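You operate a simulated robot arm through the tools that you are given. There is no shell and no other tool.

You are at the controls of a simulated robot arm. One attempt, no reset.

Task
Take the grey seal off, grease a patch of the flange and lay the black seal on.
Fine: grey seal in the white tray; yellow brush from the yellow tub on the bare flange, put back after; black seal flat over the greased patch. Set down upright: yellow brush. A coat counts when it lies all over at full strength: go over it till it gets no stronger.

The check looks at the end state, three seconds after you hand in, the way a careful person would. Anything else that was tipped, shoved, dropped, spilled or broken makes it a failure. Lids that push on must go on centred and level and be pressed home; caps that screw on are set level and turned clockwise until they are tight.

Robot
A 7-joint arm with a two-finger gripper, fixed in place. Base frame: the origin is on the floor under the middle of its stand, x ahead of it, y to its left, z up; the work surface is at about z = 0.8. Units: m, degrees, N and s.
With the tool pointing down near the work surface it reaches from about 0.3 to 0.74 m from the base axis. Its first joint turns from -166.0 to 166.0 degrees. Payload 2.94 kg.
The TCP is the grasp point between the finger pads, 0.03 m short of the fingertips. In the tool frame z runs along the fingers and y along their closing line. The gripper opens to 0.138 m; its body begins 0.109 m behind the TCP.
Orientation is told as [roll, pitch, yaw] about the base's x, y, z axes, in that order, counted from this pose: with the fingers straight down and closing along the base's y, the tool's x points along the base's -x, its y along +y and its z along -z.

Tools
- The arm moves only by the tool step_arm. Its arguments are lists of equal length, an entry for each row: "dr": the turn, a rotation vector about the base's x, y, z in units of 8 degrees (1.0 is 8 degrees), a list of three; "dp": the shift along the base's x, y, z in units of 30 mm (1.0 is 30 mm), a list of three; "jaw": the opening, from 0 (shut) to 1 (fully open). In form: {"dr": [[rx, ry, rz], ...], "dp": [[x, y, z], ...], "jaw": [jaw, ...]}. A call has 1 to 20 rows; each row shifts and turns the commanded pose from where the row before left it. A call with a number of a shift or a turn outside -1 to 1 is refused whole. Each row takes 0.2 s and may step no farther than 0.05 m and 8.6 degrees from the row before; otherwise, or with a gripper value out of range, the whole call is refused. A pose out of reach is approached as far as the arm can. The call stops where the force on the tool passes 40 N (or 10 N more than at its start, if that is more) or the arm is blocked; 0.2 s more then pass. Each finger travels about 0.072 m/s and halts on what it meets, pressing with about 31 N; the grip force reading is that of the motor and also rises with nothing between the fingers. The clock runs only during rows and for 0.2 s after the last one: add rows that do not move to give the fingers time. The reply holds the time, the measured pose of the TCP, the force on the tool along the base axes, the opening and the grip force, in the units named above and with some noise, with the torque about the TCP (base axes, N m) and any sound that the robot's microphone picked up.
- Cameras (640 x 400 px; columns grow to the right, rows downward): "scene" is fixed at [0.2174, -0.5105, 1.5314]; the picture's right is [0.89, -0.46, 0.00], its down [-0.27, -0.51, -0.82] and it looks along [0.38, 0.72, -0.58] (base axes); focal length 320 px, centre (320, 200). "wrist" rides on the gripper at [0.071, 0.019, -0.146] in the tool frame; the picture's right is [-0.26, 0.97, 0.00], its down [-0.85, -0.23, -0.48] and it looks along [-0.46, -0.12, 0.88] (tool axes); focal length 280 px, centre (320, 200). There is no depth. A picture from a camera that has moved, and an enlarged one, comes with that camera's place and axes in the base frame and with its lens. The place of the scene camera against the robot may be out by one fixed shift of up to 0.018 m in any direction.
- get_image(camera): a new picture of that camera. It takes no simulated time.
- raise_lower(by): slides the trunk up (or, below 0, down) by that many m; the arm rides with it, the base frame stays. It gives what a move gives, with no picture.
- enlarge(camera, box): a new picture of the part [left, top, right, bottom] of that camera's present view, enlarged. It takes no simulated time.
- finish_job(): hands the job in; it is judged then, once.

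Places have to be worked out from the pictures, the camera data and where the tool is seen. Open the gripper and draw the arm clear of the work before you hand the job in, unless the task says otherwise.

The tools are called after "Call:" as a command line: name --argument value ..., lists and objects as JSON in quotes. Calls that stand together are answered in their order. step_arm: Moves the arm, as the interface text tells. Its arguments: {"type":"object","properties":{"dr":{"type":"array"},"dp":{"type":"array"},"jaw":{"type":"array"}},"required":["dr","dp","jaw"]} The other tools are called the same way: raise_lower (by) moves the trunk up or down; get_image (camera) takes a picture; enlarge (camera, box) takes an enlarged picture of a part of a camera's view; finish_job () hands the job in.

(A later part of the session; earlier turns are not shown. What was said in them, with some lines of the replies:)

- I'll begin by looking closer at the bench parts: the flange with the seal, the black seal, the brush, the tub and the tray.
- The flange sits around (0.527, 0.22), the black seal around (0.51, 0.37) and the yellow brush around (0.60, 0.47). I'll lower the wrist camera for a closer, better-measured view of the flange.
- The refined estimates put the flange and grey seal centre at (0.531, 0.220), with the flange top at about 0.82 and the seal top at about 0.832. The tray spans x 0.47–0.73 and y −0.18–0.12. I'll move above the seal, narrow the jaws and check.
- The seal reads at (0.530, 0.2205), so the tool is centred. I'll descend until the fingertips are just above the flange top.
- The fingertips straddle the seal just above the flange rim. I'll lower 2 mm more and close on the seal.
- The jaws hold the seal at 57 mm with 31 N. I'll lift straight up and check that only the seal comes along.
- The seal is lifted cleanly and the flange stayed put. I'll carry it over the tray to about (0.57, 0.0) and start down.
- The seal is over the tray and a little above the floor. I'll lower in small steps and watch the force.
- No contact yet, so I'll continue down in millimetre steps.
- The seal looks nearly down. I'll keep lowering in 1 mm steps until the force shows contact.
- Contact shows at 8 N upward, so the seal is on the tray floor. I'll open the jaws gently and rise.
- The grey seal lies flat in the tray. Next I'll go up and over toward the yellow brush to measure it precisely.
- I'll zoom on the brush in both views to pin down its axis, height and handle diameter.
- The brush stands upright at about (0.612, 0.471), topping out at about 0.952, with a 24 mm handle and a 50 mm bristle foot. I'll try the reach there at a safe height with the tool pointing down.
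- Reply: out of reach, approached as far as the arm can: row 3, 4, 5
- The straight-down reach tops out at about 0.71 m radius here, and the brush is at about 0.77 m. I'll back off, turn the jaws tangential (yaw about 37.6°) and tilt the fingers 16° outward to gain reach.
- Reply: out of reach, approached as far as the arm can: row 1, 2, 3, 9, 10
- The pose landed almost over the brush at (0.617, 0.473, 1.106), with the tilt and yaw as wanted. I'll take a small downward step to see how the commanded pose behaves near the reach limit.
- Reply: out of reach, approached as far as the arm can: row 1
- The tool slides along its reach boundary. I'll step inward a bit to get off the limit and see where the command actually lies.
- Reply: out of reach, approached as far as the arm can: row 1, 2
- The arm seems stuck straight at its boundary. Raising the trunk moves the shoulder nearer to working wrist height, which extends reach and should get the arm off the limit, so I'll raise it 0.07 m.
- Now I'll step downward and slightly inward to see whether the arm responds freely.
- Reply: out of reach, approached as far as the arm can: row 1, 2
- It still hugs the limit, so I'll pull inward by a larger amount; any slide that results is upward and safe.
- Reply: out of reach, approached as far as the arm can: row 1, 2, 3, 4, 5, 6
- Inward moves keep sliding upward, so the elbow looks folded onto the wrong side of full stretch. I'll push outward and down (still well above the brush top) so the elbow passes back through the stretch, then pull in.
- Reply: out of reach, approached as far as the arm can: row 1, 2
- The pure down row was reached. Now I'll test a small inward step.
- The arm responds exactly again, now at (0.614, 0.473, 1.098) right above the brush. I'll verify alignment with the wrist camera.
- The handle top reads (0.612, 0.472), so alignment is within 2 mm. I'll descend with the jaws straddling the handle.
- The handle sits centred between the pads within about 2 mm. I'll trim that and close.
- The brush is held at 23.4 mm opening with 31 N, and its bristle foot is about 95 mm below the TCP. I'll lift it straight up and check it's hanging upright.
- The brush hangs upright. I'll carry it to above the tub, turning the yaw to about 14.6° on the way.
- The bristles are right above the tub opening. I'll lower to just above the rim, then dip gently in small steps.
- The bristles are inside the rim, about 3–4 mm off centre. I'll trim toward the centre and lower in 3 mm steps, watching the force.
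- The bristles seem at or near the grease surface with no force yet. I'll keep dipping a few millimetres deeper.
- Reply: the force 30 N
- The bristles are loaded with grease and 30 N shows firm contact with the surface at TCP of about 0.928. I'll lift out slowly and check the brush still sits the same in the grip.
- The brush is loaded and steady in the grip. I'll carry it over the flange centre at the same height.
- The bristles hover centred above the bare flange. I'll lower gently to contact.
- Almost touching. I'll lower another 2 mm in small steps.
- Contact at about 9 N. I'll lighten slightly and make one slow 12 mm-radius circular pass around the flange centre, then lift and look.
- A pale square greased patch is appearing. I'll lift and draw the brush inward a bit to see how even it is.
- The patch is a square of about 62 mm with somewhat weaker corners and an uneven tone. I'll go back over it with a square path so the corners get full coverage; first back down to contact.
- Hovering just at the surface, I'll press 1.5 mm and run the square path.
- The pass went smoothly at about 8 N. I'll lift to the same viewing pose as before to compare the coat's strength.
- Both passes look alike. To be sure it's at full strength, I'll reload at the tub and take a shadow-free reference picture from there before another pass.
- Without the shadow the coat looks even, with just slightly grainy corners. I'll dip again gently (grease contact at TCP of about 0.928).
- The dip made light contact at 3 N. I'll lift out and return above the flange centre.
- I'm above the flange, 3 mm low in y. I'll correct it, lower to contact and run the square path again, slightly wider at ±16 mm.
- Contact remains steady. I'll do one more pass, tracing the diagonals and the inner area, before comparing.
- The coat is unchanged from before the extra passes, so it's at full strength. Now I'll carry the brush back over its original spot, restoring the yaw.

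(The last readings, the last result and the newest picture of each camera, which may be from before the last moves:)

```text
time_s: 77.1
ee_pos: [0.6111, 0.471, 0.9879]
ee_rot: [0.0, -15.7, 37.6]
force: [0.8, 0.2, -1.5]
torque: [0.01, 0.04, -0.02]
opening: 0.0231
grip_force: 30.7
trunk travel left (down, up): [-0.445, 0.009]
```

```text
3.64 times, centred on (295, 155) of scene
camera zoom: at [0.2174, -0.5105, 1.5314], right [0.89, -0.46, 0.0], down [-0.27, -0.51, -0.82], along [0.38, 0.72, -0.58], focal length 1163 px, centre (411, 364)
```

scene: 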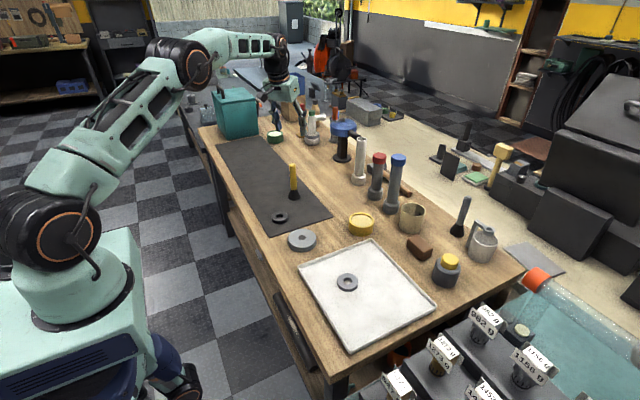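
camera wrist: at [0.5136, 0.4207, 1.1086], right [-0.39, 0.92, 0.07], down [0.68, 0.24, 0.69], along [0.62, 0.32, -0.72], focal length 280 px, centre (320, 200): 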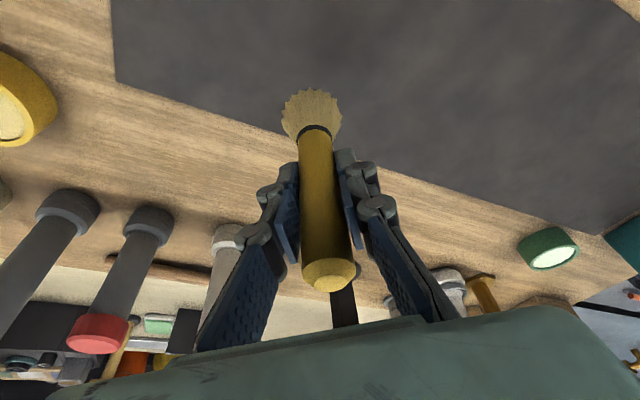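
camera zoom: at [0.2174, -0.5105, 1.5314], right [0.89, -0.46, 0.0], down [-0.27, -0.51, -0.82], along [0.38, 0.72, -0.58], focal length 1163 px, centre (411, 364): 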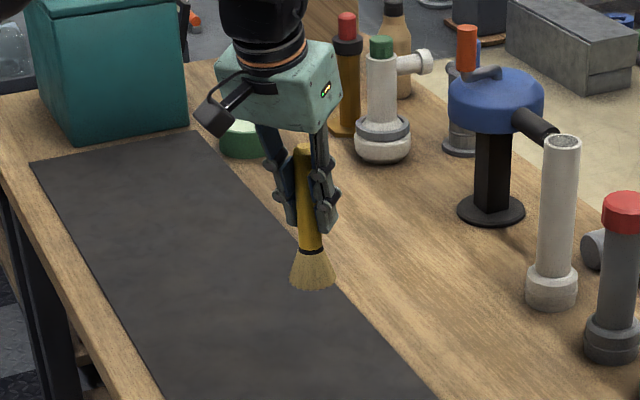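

The brush is over its spot, upright and nearly unchanged in the grip. I'll lower to just above the mat, then in millimetre steps until contact.

Call:
step_arm --dr '[[0, 0, 0], [0, 0, 0], [0, 0, 0], [0, 0, 0], [0, 0, 0]]' --dp '[[0, 0, -0.9], [0, 0, -0.9], [0, 0, -0.7], [0, 0, -0.3], [0, 0, 0]]' --jaw '[0.12, 0.12, 0.12, 0.12, 0.12]'

Call:
step_arm --dr '[[0, 0, 0], [0, 0, 0], [0, 0, 0]]' --dp '[[0, 0, -0.05], [0, 0, -0.05], [0, 0, 0]]' --jaw '[0.12, 0.12, 0.12]'

Call:
enlarge --camera "scene" --box '[250, 130, 340, 210]'

```text
time_s: 78.3
ee_pos: [0.6111, 0.4702, 0.9031]
ee_rot: [0.0, -15.8, 37.7]
force: [0.5, 1.0, 0.1]
torque: [-0.03, 0.01, 0.02]
opening: 0.0231
grip_force: 31.0
trunk travel left (down, up): [-0.445, 0.009]
```

```text
time_s: 79.1
ee_pos: [0.6122, 0.4712, 0.8998]
ee_rot: [0.0, -15.9, 37.6]
force: [-0.1, 1.4, -0.6]
torque: [0.03, -0.02, 0.02]
opening: 0.0232
grip_force: 30.9
trunk travel left (down, up): [-0.445, 0.009]
```

```text
5.00 times, centred on (295, 170) of scene
camera zoom: at [0.2174, -0.5105, 1.5314], right [0.89, -0.46, 0.0], down [-0.27, -0.51, -0.82], along [0.38, 0.72, -0.58], focal length 1599 px, centre (445, 350)
```

zoom: 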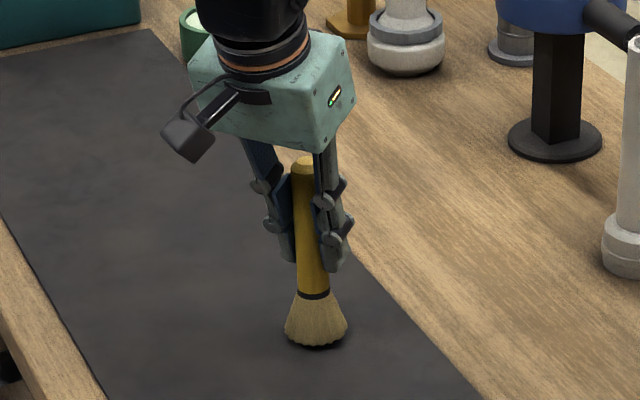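

No contact yet at TCP 0.900, so I'll keep lowering a millimetre at a time.

Call:
step_arm --dr '[[0, 0, 0], [0, 0, 0], [0, 0, 0]]' --dp '[[0, 0, -0.05], [0, 0, -0.05], [0, 0, 0]]' --jaw '[0.12, 0.12, 0.12]'

Call:
step_arm --dr '[[0, 0, 0], [0, 0, 0]]' --dp '[[0, 0, -0.035], [0, 0, 0]]' --jaw '[0.12, 0.12]'

```text
time_s: 79.9
ee_pos: [0.6123, 0.4708, 0.897]
ee_rot: [0.1, -15.8, 37.6]
force: [-0.1, -0.5, -1.0]
torque: [0.01, 0.03, -0.05]
opening: 0.0231
grip_force: 30.6
trunk travel left (down, up): [-0.445, 0.009]
```

```text
time_s: 80.5
ee_pos: [0.6127, 0.4711, 0.8953]
ee_rot: [0.0, -15.8, 37.7]
force: [0.3, 1.0, -0.9]
torque: [-0.03, -0.01, 0.0]
opening: 0.0231
grip_force: 31.3
trunk travel left (down, up): [-0.445, 0.009]
```

Call:
step_arm --dr '[[0, 0, 0], [0, 0, 0]]' --dp '[[0, 0, -0.035], [0, 0, 0]]' --jaw '[0.12, 0.12]'

Call:
enlarge --camera "scene" --box '[270, 170, 320, 210]'

```text
time_s: 81.1
ee_pos: [0.6119, 0.4714, 0.8962]
ee_rot: [0.0, -15.7, 37.7]
force: [0.3, 0.4, -1.2]
torque: [-0.04, -0.01, 0.0]
opening: 0.0231
grip_force: 31.1
trunk travel left (down, up): [-0.445, 0.009]
```

```text
10.00 times, centred on (295, 190) of scene
camera zoom: at [0.2174, -0.5105, 1.5314], right [0.89, -0.46, 0.0], down [-0.27, -0.51, -0.82], along [0.38, 0.72, -0.58], focal length 3198 px, centre (570, 300)
```

zoom: 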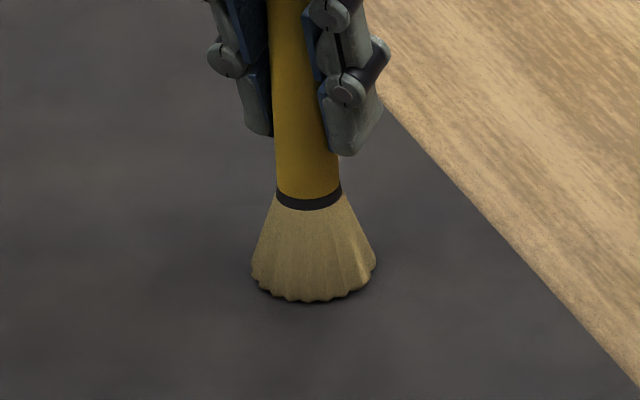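

The foot is nearly on the mat but I read no force yet. I'll take a couple more 1 mm steps.

Call:
step_arm --dr '[[0, 0, 0], [0, 0, 0]]' --dp '[[0, 0, -0.04], [0, 0, 0]]' --jaw '[0.12, 0.12]'

Call:
step_arm --dr '[[0, 0, 0], [0, 0, 0]]' --dp '[[0, 0, -0.03], [0, 0, 0]]' --jaw '[0.12, 0.12]'

```text
time_s: 81.7
ee_pos: [0.6124, 0.4701, 0.8942]
ee_rot: [-0.1, -15.7, 37.6]
force: [-0.9, -1.0, -0.1]
torque: [-0.01, 0.0, 0.04]
opening: 0.0231
grip_force: 31.1
trunk travel left (down, up): [-0.445, 0.009]
```

```text
time_s: 82.3
ee_pos: [0.6119, 0.4701, 0.8928]
ee_rot: [0.0, -16.0, 37.5]
force: [-1.5, -1.8, 2.8]
torque: [-0.04, 0.03, 0.02]
opening: 0.0231
grip_force: 31.0
trunk travel left (down, up): [-0.445, 0.009]
```

Contact shows at about 3 N. I'll seat it half a millimetre more and open the jaws slowly.

Call:
step_arm --dr '[[0, 0, 0], [0, 0, 0], [0, 0, 0], [0, 0, 0], [0, 0, 0], [0, 0, 0]]' --dp '[[0, 0, -0.015], [0, 0, 0], [0, 0, 0], [0, 0, 0], [0, 0, 0], [0, 0, 0]]' --jaw '[0.12, 0.22, 0.3, 0.45, 0.6, 0.62]'

Call:
get_image --camera "wrist"

Call:
enlarge --camera "scene" --box '[250, 130, 340, 210]'

```text
time_s: 83.7
ee_pos: [0.6133, 0.4714, 0.8923]
ee_rot: [0.1, -15.9, 37.6]
force: [0.6, -0.1, 0.0]
torque: [0.0, -0.03, 0.04]
opening: 0.0853
grip_force: 0.0
trunk travel left (down, up): [-0.445, 0.009]
```

```text
taken
camera wrist: at [0.5143, 0.4207, 1.0132], right [-0.39, 0.92, 0.07], down [0.68, 0.24, 0.69], along [0.62, 0.32, -0.72], focal length 280 px, centre (320, 200)
```

wrist: 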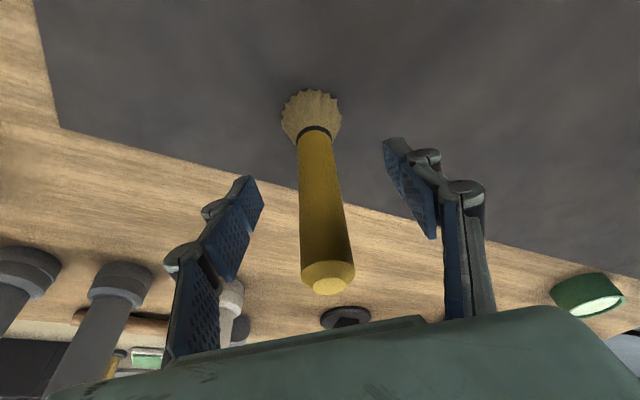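

```text
5.00 times, centred on (295, 170) of scene
camera zoom: at [0.2174, -0.5105, 1.5314], right [0.89, -0.46, 0.0], down [-0.27, -0.51, -0.82], along [0.38, 0.72, -0.58], focal length 1599 px, centre (445, 350)
```

zoom: 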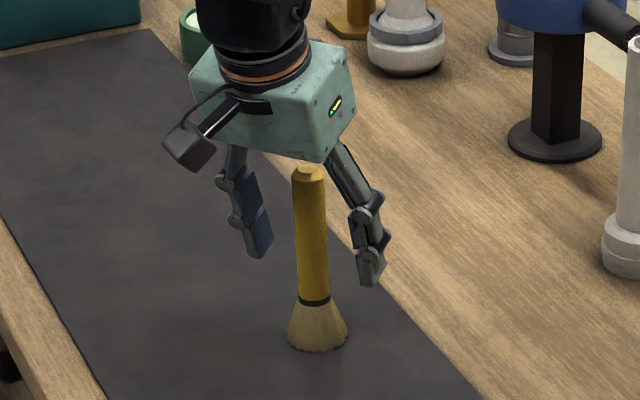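

The brush stands upright where it was. I'll rise straight clear of it, draw inward, then take the tilt and yaw back out.

Call:
step_arm --dr '[[0, 0, 0], [0, 0, 0], [0, 0, 0], [0, 0, 0], [0, 0, 0], [0, 0, 0], [0, 0, 0], [0, 0, 0], [0, 0, 0], [0, 0, 0], [-0.61, 0.792, 0], [-0.61, 0.792, 0], [0, 0, -0.94], [0, 0, -0.94], [0, 0, -0.94], [0, 0, -0.94], [0, 0, -0.94], [0, 0, 0]]' --dp '[[0, 0, 0.7], [0, 0, 0.72], [0, 0, 0.72], [0, 0, 0.72], [0, 0, 0.72], [0, 0, 0.72], [-0.75, -0.66, 0], [-0.75, -0.66, 0], [-0.75, -0.66, 0], [-0.75, -0.66, 0], [0, 0, 0], [0, 0, 0], [0, 0, 0], [0, 0, 0], [0, 0, 0], [0, 0, 0], [0, 0, 0], [0, 0, 0]]' --jaw '[0.62, 0.62, 0.62, 0.62, 0.62, 0.62, 0.62, 0.62, 0.62, 0.62, 0.62, 0.62, 0.62, 0.62, 0.62, 0.62, 0.62, 0.62]'

Call:
get_image --camera "wrist"

Call:
get_image --camera "scene"

```text
time_s: 87.5
ee_pos: [0.5226, 0.3906, 1.0217]
ee_rot: [-0.1, 0.2, 0.0]
force: [-0.4, 0.6, 0.1]
torque: [-0.01, 0.0, -0.01]
opening: 0.0858
grip_force: 0.1
trunk travel left (down, up): [-0.445, 0.009]
```

```text
taken
camera wrist: at [0.451, 0.4111, 1.1672], right [0.26, 0.96, 0.0], down [0.85, -0.23, 0.47], along [0.46, -0.13, -0.88], focal length 280 px, centre (320, 200)
```

wrist: 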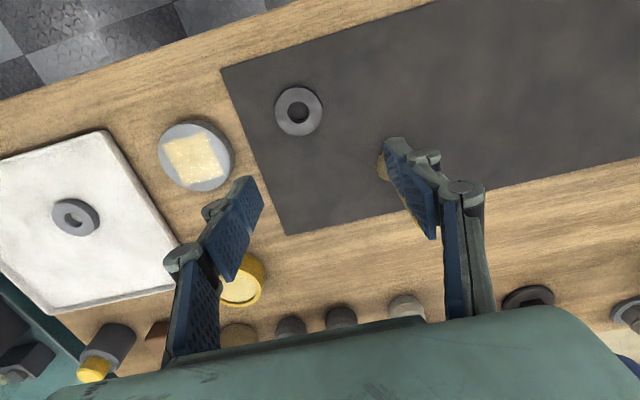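

```text
taken
```

scene: 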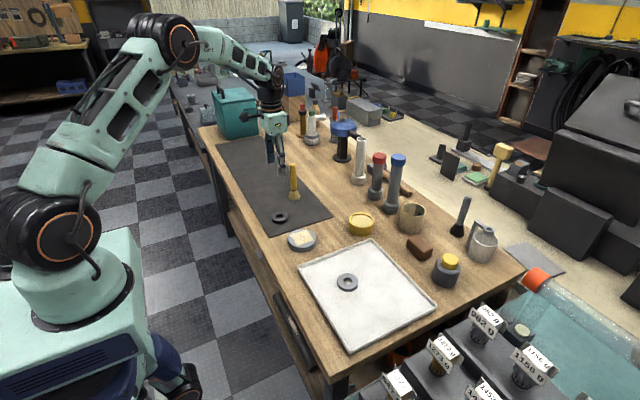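

Everything is in place; the next item is the black seal at about (0.510, 0.368). I'll descend partway above it and measure again.

Call:
step_arm --dr '[[0, 0, 0], [0, 0, 0], [0, 0, 0], [0, 0, 0], [0, 0, 0]]' --dp '[[-0.1, -0.19, -0.8], [-0.1, -0.19, -0.8], [-0.1, -0.19, -0.8], [-0.1, -0.18, -0.8], [0, 0, 0]]' --jaw '[0.62, 0.62, 0.62, 0.62, 0.62]'

Call:
get_image --camera "wrist"

Call:
enlarge --camera "wrist" --box '[270, 90, 390, 190]'

```text
time_s: 88.7
ee_pos: [0.5091, 0.3675, 0.924]
ee_rot: [0.0, 0.2, 0.1]
force: [0.0, 1.2, 0.3]
torque: [0.0, 0.03, 0.0]
opening: 0.0856
grip_force: 0.1
trunk travel left (down, up): [-0.445, 0.009]
```

```text
taken
camera wrist: at [0.4385, 0.3883, 1.0701], right [0.26, 0.97, 0.0], down [0.85, -0.23, 0.47], along [0.46, -0.12, -0.88], focal length 280 px, centre (320, 200)
```

wrist: 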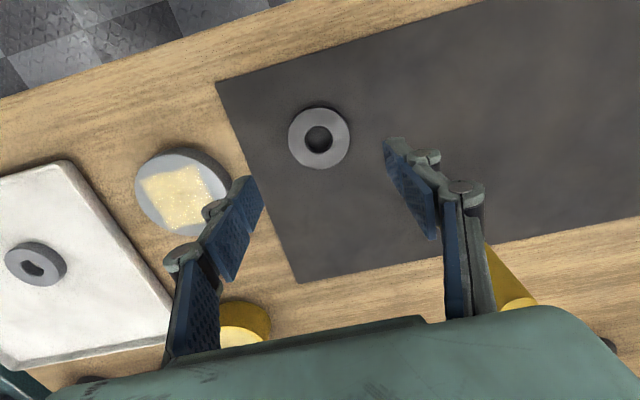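

```text
4.00 times, centred on (330, 140) of wrist
camera zoom: at [0.4385, 0.3883, 1.0701], right [0.26, 0.97, 0.0], down [0.85, -0.23, 0.47], along [0.46, -0.12, -0.88], focal length 1122 px, centre (280, 440)
```

zoom: 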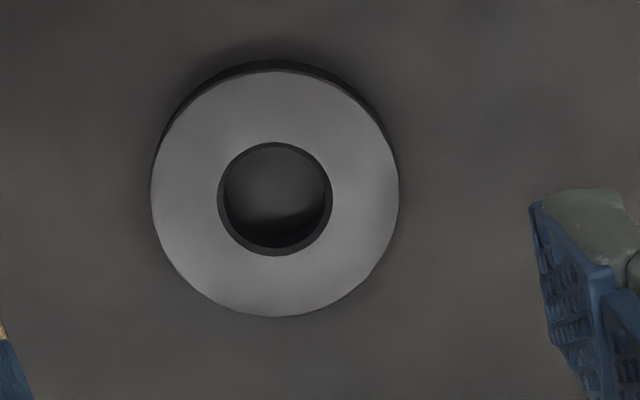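

The black seal reads (0.510, 0.368), aligned within a millimetre. I'll descend with the tips stopping a few millimetres above the mat and check.

Call:
step_arm --dr '[[0, -0.025, 0], [0, 0, 0], [0, 0, 0], [0, 0, 0], [0, 0, 0], [0, 0, 0]]' --dp '[[0.03, 0.01, -0.8], [0, 0, -0.8], [0, 0, -0.8], [0, 0, -0.3], [0, 0, -0.2], [0, 0, 0]]' --jaw '[0.62, 0.62, 0.62, 0.62, 0.62, 0.62]'

Call:
get_image --camera "wrist"

Call:
enlarge --camera "scene" --box '[250, 180, 320, 235]'

```text
time_s: 90.1
ee_pos: [0.5104, 0.3694, 0.8379]
ee_rot: [0.0, 0.0, -0.1]
force: [0.1, -0.6, -0.2]
torque: [-0.05, -0.01, 0.0]
opening: 0.0856
grip_force: 0.0
trunk travel left (down, up): [-0.445, 0.009]
```

```text
taken
camera wrist: at [0.4395, 0.3891, 0.9838], right [0.26, 0.97, 0.0], down [0.85, -0.23, 0.48], along [0.46, -0.12, -0.88], focal length 280 px, centre (320, 200)
```

wrist: 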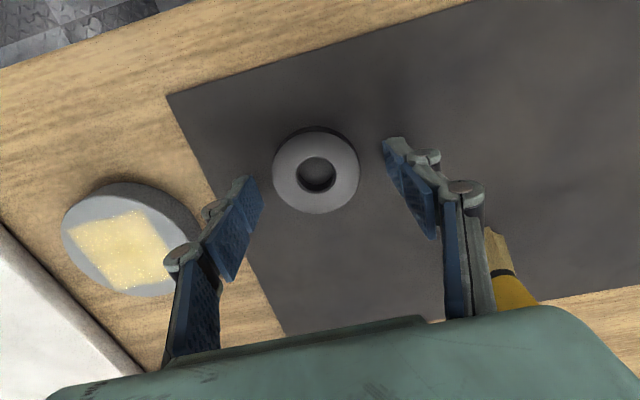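

```text
7.27 times, centred on (285, 208) of scene
camera zoom: at [0.2174, -0.5105, 1.5314], right [0.89, -0.46, 0.0], down [-0.27, -0.51, -0.82], along [0.38, 0.72, -0.58], focal length 2326 px, centre (574, 146)
```

zoom: 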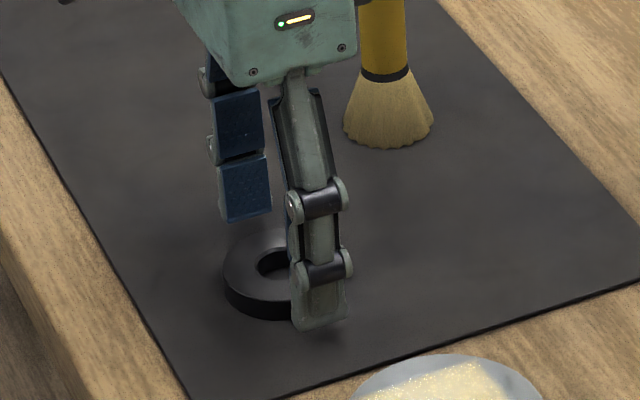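

Tips straddle the seal a few mm above the mat, with the seal about 1.5 mm toward −y. I'll trim and close on it.

Call:
step_arm --dr '[[0, 0, 0], [0, 0, 0], [0, 0, 0], [0, 0, 0], [0, 0, 0], [0, 0, 0]]' --dp '[[-0.02, -0.05, -0.03], [0, 0, 0], [0, 0, 0], [0, 0, 0], [0, 0, 0], [0, 0, 0]]' --jaw '[0.62, 0.5, 0.43, 0.39, 0.36, 0.34]'

Call:
get_image --camera "wrist"

```text
time_s: 91.5
ee_pos: [0.5104, 0.3676, 0.8371]
ee_rot: [0.0, 0.1, 0.1]
force: [0.4, -1.4, 0.0]
torque: [-0.01, -0.04, 0.0]
opening: 0.057
grip_force: 31.2
trunk travel left (down, up): [-0.445, 0.009]
```

```text
taken
camera wrist: at [0.4391, 0.3875, 0.9826], right [0.26, 0.97, 0.0], down [0.85, -0.23, 0.48], along [0.46, -0.12, -0.88], focal length 280 px, centre (320, 200)
```

wrist: 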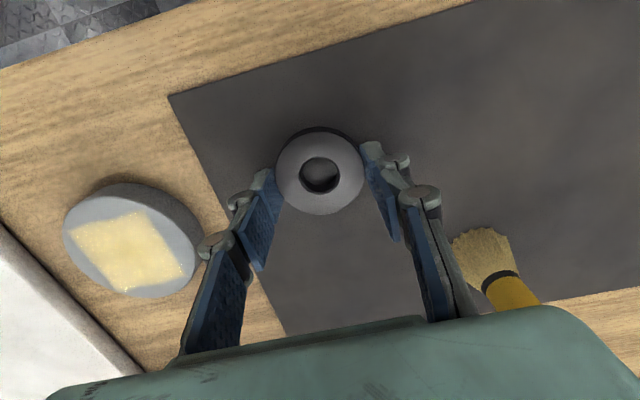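

The black seal is gripped at 57 mm, and it sits in the jaws as the grey one did. I'll lift it and carry it over the flange (seal target (0.531, 0.220)).

Call:
step_arm --dr '[[0, 0, 0], [0, 0, 0], [0, 0, 0], [0, 0, 0], [0, 0, 0], [0, 0, 0], [0, 0, 0], [0, 0, 0], [0, 0, 0], [0, 0, 0], [0, 0, 0]]' --dp '[[0, 0, 0.4], [0, 0, 0.8], [0, 0, 0.9], [0, 0, 0.9], [0.14, -0.985, 0], [0.14, -0.985, 0], [0.14, -0.985, 0], [0.14, -0.985, 0], [0.14, -0.985, 0], [0, 0, 0], [0, 0, 0]]' --jaw '[0.34, 0.34, 0.34, 0.34, 0.34, 0.34, 0.34, 0.34, 0.34, 0.34, 0.34]'

Call:
get_image --camera "wrist"

Call:
enlarge --camera "scene" --box '[255, 180, 345, 260]'

```text
time_s: 93.9
ee_pos: [0.5316, 0.2216, 0.927]
ee_rot: [0.0, 0.0, 0.0]
force: [-0.5, 0.4, -0.1]
torque: [-0.01, 0.02, 0.0]
opening: 0.0566
grip_force: 31.3
trunk travel left (down, up): [-0.445, 0.009]
```

```text
taken
camera wrist: at [0.4593, 0.2408, 1.0729], right [0.26, 0.97, 0.0], down [0.85, -0.23, 0.48], along [0.46, -0.12, -0.88], focal length 280 px, centre (320, 200)
```

wrist: 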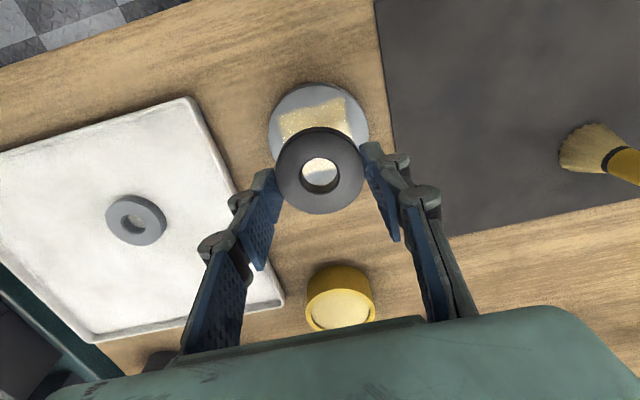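

```text
5.00 times, centred on (300, 220) of scene
camera zoom: at [0.2174, -0.5105, 1.5314], right [0.89, -0.46, 0.0], down [-0.27, -0.51, -0.82], along [0.38, 0.72, -0.58], focal length 1599 px, centre (420, 100)
```

zoom: 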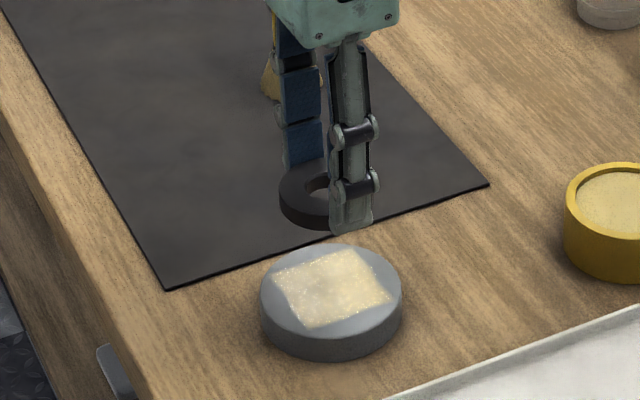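

The flange hasn't moved, and the seal is about 2 mm off its centre. I'll trim (+1.5, −2 mm), lower to a few mm above and check the alignment.

Call:
step_arm --dr '[[0, 0, 0], [0, 0, 0], [0, 0, 0], [0, 0, 0], [0, 0, 0]]' --dp '[[0.05, -0.067, -0.6], [0, 0, -0.7], [0, 0, -0.6], [0, 0, -0.25], [0, 0, 0]]' --jaw '[0.34, 0.34, 0.34, 0.34, 0.34]'

Call:
get_image --camera "wrist"

Call:
enlarge --camera "wrist" --box '[240, 80, 400, 240]'

Call:
enlarge --camera "scene" --box '[270, 205, 340, 260]'

```text
time_s: 95.1
ee_pos: [0.533, 0.2179, 0.864]
ee_rot: [0.0, 0.0, 0.0]
force: [-0.5, -0.4, 0.1]
torque: [-0.02, -0.02, 0.0]
opening: 0.0568
grip_force: 30.8
trunk travel left (down, up): [-0.445, 0.009]
```

```text
taken
camera wrist: at [0.4609, 0.2377, 1.0087], right [0.26, 0.97, 0.0], down [0.85, -0.23, 0.48], along [0.46, -0.12, -0.88], focal length 280 px, centre (320, 200)
```

wrist: 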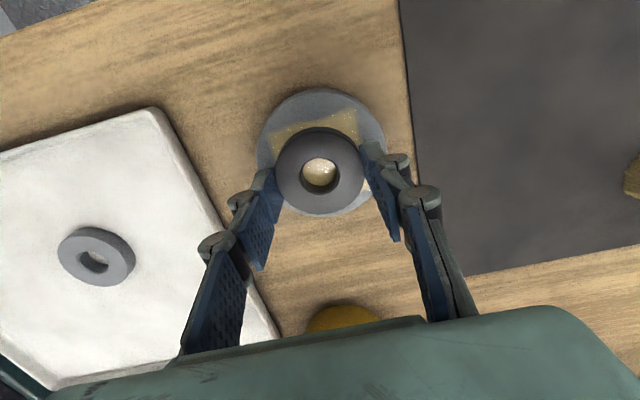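

```text
2.50 times, centred on (320, 160) of wrist
camera zoom: at [0.4609, 0.2377, 1.0087], right [0.26, 0.97, 0.0], down [0.85, -0.23, 0.48], along [0.46, -0.12, -0.88], focal length 701 px, centre (320, 300)
```

zoom: 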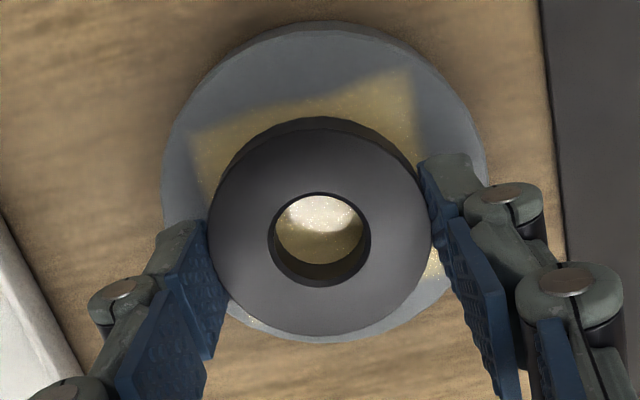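

```text
7.27 times, centred on (305, 232) of scene
camera zoom: at [0.2174, -0.5105, 1.5314], right [0.89, -0.46, 0.0], down [-0.27, -0.51, -0.82], along [0.38, 0.72, -0.58], focal length 2326 px, centre (429, -36)
```

zoom: 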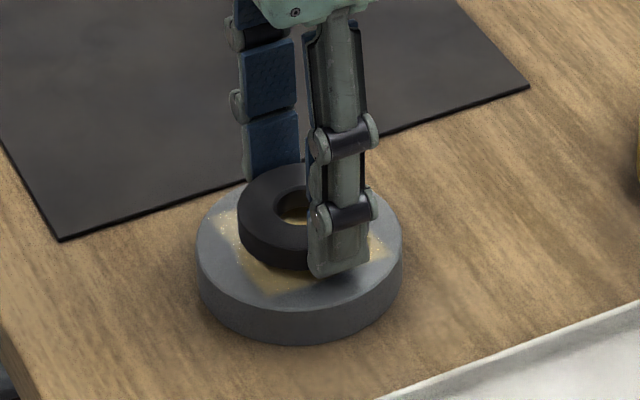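

Comparing circles in this frame, the seal is about 2 mm toward (+x, −y) of the flange centre. I'll trim that and lower close to the surface.

Call:
step_arm --dr '[[0, 0, 0], [0, 0, 0], [0, 0, 0]]' --dp '[[-0.055, 0.06, -0.05], [0, 0, -0.1], [0, 0, 0]]' --jaw '[0.34, 0.34, 0.34]'

Call:
enlarge --camera "wrist" --box '[240, 80, 400, 240]'

Call:
enlarge --camera "scene" --box '[270, 205, 340, 260]'

```text
time_s: 95.9
ee_pos: [0.5305, 0.2197, 0.8596]
ee_rot: [0.0, 0.0, 0.1]
force: [0.4, -0.3, -0.7]
torque: [-0.01, -0.02, -0.04]
opening: 0.0568
grip_force: 30.8
trunk travel left (down, up): [-0.445, 0.009]
```

```text
2.50 times, centred on (320, 160) of wrist
camera zoom: at [0.4594, 0.239, 1.0044], right [0.26, 0.97, 0.0], down [0.85, -0.23, 0.48], along [0.46, -0.12, -0.88], focal length 701 px, centre (320, 300)
```

zoom: 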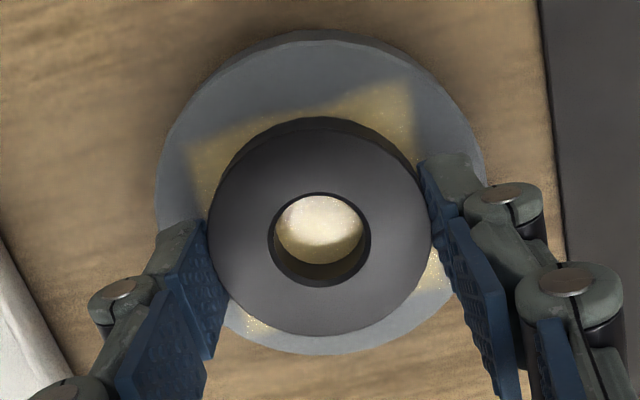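

```text
7.27 times, centred on (305, 232) of scene
camera zoom: at [0.2174, -0.5105, 1.5314], right [0.89, -0.46, 0.0], down [-0.27, -0.51, -0.82], along [0.38, 0.72, -0.58], focal length 2326 px, centre (429, -36)
```

zoom: 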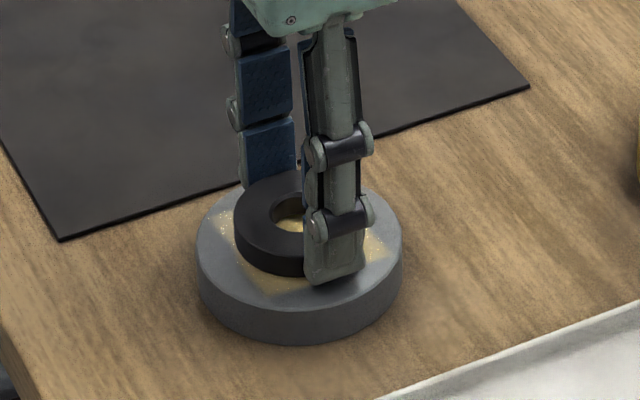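

The seal and flange centres now agree within a millimetre. I'll lower in small steps until contact.

Call:
step_arm --dr '[[0, 0, 0], [0, 0, 0], [0, 0, 0]]' --dp '[[0, 0, -0.05], [0, 0, -0.05], [0, 0, 0]]' --jaw '[0.34, 0.34, 0.34]'

Call:
step_arm --dr '[[0, 0, 0], [0, 0, 0]]' --dp '[[0, 0, -0.03], [0, 0, 0]]' --jaw '[0.34, 0.34]'

```text
time_s: 96.7
ee_pos: [0.5316, 0.2196, 0.8552]
ee_rot: [0.0, 0.0, 0.0]
force: [-0.3, 0.5, 0.2]
torque: [-0.03, 0.04, 0.01]
opening: 0.0566
grip_force: 31.0
trunk travel left (down, up): [-0.445, 0.009]
```

```text
time_s: 97.3
ee_pos: [0.5301, 0.2196, 0.8555]
ee_rot: [0.0, -0.1, -0.1]
force: [1.0, -1.2, 8.0]
torque: [-0.06, 0.12, 0.06]
opening: 0.0567
grip_force: 31.2
trunk travel left (down, up): [-0.445, 0.009]
```

The seal touches the flange with 8 N. I'll open the jaws slowly and rise straight up.

Call:
step_arm --dr '[[0, 0, 0], [0, 0, 0], [0, 0, 0], [0, 0, 0], [0, 0, 0], [0, 0, 0], [0, 0, 0], [0, 0, 0], [0, 0, 0]]' --dp '[[0, 0, 0.02], [0, 0, 0], [0, 0, 0], [0, 0, 0], [0, 0, 0.2], [0, 0, 0.8], [0, 0, 0.9], [0, 0, 0.9], [0, 0, 0.9]]' --jaw '[0.45, 0.52, 0.58, 0.62, 0.62, 0.62, 0.62, 0.62, 0.62]'

Call:
get_image --camera "wrist"

Call:
enlarge --camera "scene" --box '[270, 205, 340, 260]'

```text
time_s: 99.3
ee_pos: [0.531, 0.2185, 0.9666]
ee_rot: [-0.1, 0.0, 0.0]
force: [0.1, -0.4, -0.8]
torque: [-0.04, -0.01, 0.0]
opening: 0.0855
grip_force: 0.0
trunk travel left (down, up): [-0.445, 0.009]
```

```text
taken
camera wrist: at [0.4595, 0.2382, 1.1134], right [0.26, 0.96, 0.0], down [0.85, -0.23, 0.48], along [0.46, -0.12, -0.88], focal length 280 px, centre (320, 200)
```

wrist: 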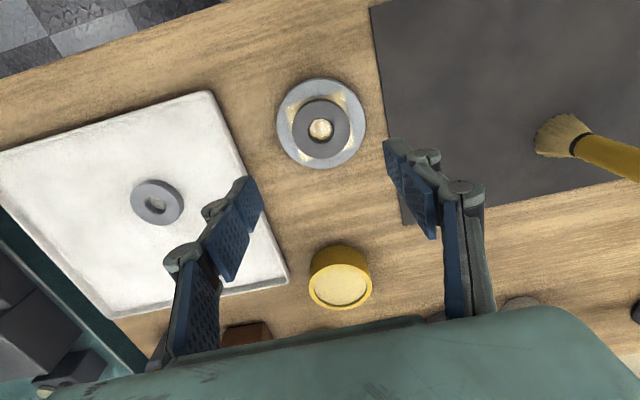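

```text
7.27 times, centred on (305, 232) of scene
camera zoom: at [0.2174, -0.5105, 1.5314], right [0.89, -0.46, 0.0], down [-0.27, -0.51, -0.82], along [0.38, 0.72, -0.58], focal length 2326 px, centre (429, -36)
```

zoom: 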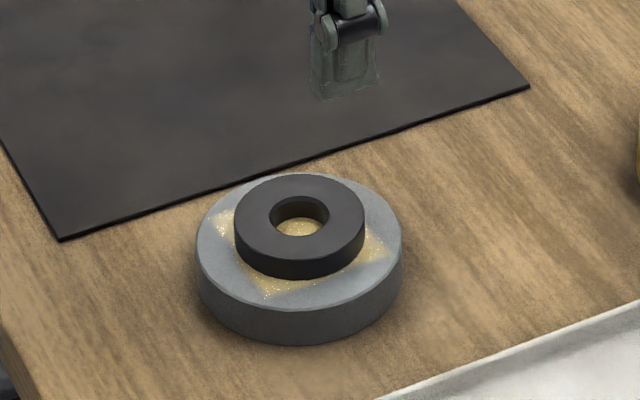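

The black seal lies flat and centred over the greased patch. I'll open fully and draw the arm up and back to the starting area.

Call:
step_arm --dr '[[0, 0, 0], [0, 0, 0], [0, 0, 0], [0, 0, 0], [0, 0, 0], [0, 0, 0], [0, 0, 0], [0, 0, 0], [0, 0, 0], [0, 0, 0], [0, 0, 0]]' --dp '[[0, 0, 0.9], [0, 0, 0.9], [0, 0, 0.9], [0, 0, 0.9], [0, 0, 0.9], [-0.9, 0.4, 0.4], [-0.9, 0.4, 0.4], [-0.9, 0.4, 0.4], [-0.9, 0.4, 0.4], [-0.9, 0.4, 0.4], [0, 0, 0]]' --jaw '[0.62, 0.7, 0.8, 0.9, 1, 1, 1, 1, 1, 1, 1]'

Call:
get_image --camera "scene"

Call:
get_image --camera "wrist"

Call:
enlarge --camera "scene" --box '[240, 150, 400, 300]'

```text
time_s: 101.7
ee_pos: [0.3956, 0.2788, 1.1607]
ee_rot: [0.0, 0.0, 0.0]
force: [-0.8, 0.5, 0.2]
torque: [-0.02, -0.01, -0.02]
opening: 0.138
grip_force: 0.0
trunk travel left (down, up): [-0.445, 0.009]
```

```text
taken
```

scene: 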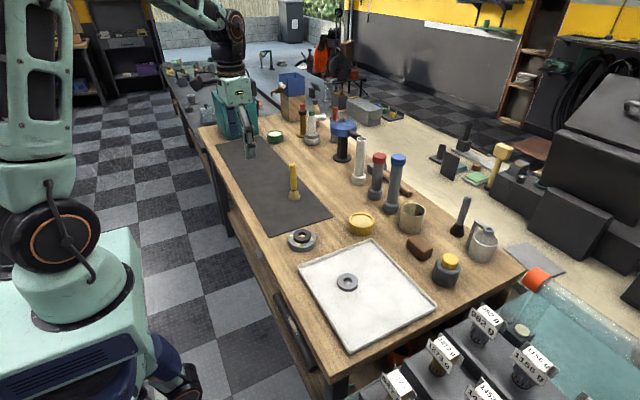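

```text
taken
camera wrist: at [0.3245, 0.298, 1.3069], right [0.26, 0.96, 0.0], down [0.85, -0.23, 0.48], along [0.46, -0.13, -0.88], focal length 280 px, centre (320, 200)
```

wrist: 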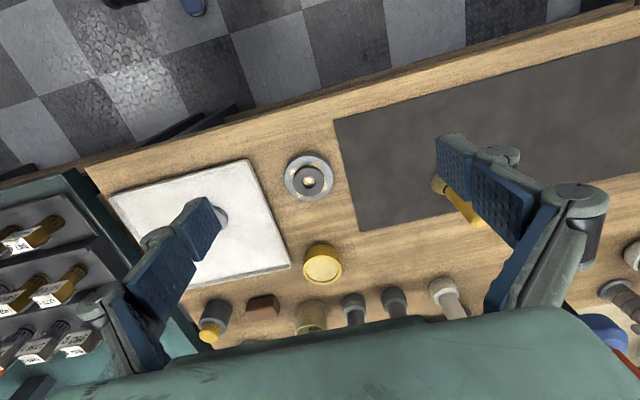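

```text
2.67 times, centred on (320, 225) of scene
camera zoom: at [0.2174, -0.5105, 1.5314], right [0.89, -0.46, 0.0], down [-0.27, -0.51, -0.82], along [0.38, 0.72, -0.58], focal length 853 px, centre (320, 133)
```

zoom: 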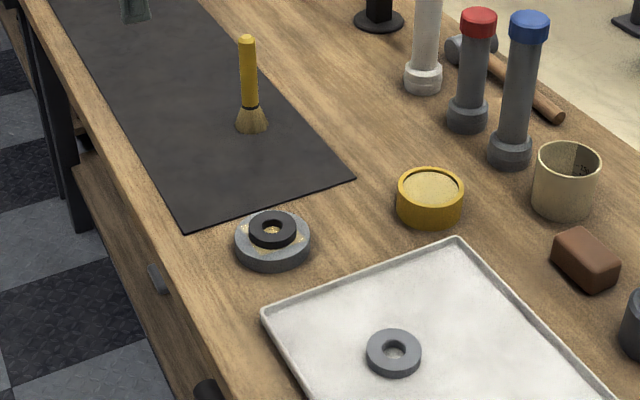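

The final picture shows everything in place: grey seal flat in the tray, black seal flat and centred on the greased flange, brush upright on its spot, tub undisturbed, and the arm clear and open. I'm handing in the job.

Call:
finish_job

```text
The job is handed in.
```

I finished the job and handed it in; I haven't seen the check's result.

- **Grey seal:** it is off the flange and lies flat in the white tray.
- **Grease:** I loaded the yellow brush from the yellow tub twice. I brushed the flange in several passes, until the last ones made no visible difference. The coat is a square patch about 62 mm across, and its corners stick out a little beyond the black seal.
- **Brush:** it stands upright on the mat where it started. Its bristles are still coated with grease.
- **Black seal:** it lies flat over the greased patch, centred on the flange to within about a millimetre.

The flange and the tub are where they were, and nothing was tipped or spilled. The gripper is open and the arm is clear of the work. I raised the trunk 0.07 m to reach the brush and the tub, and left it there.
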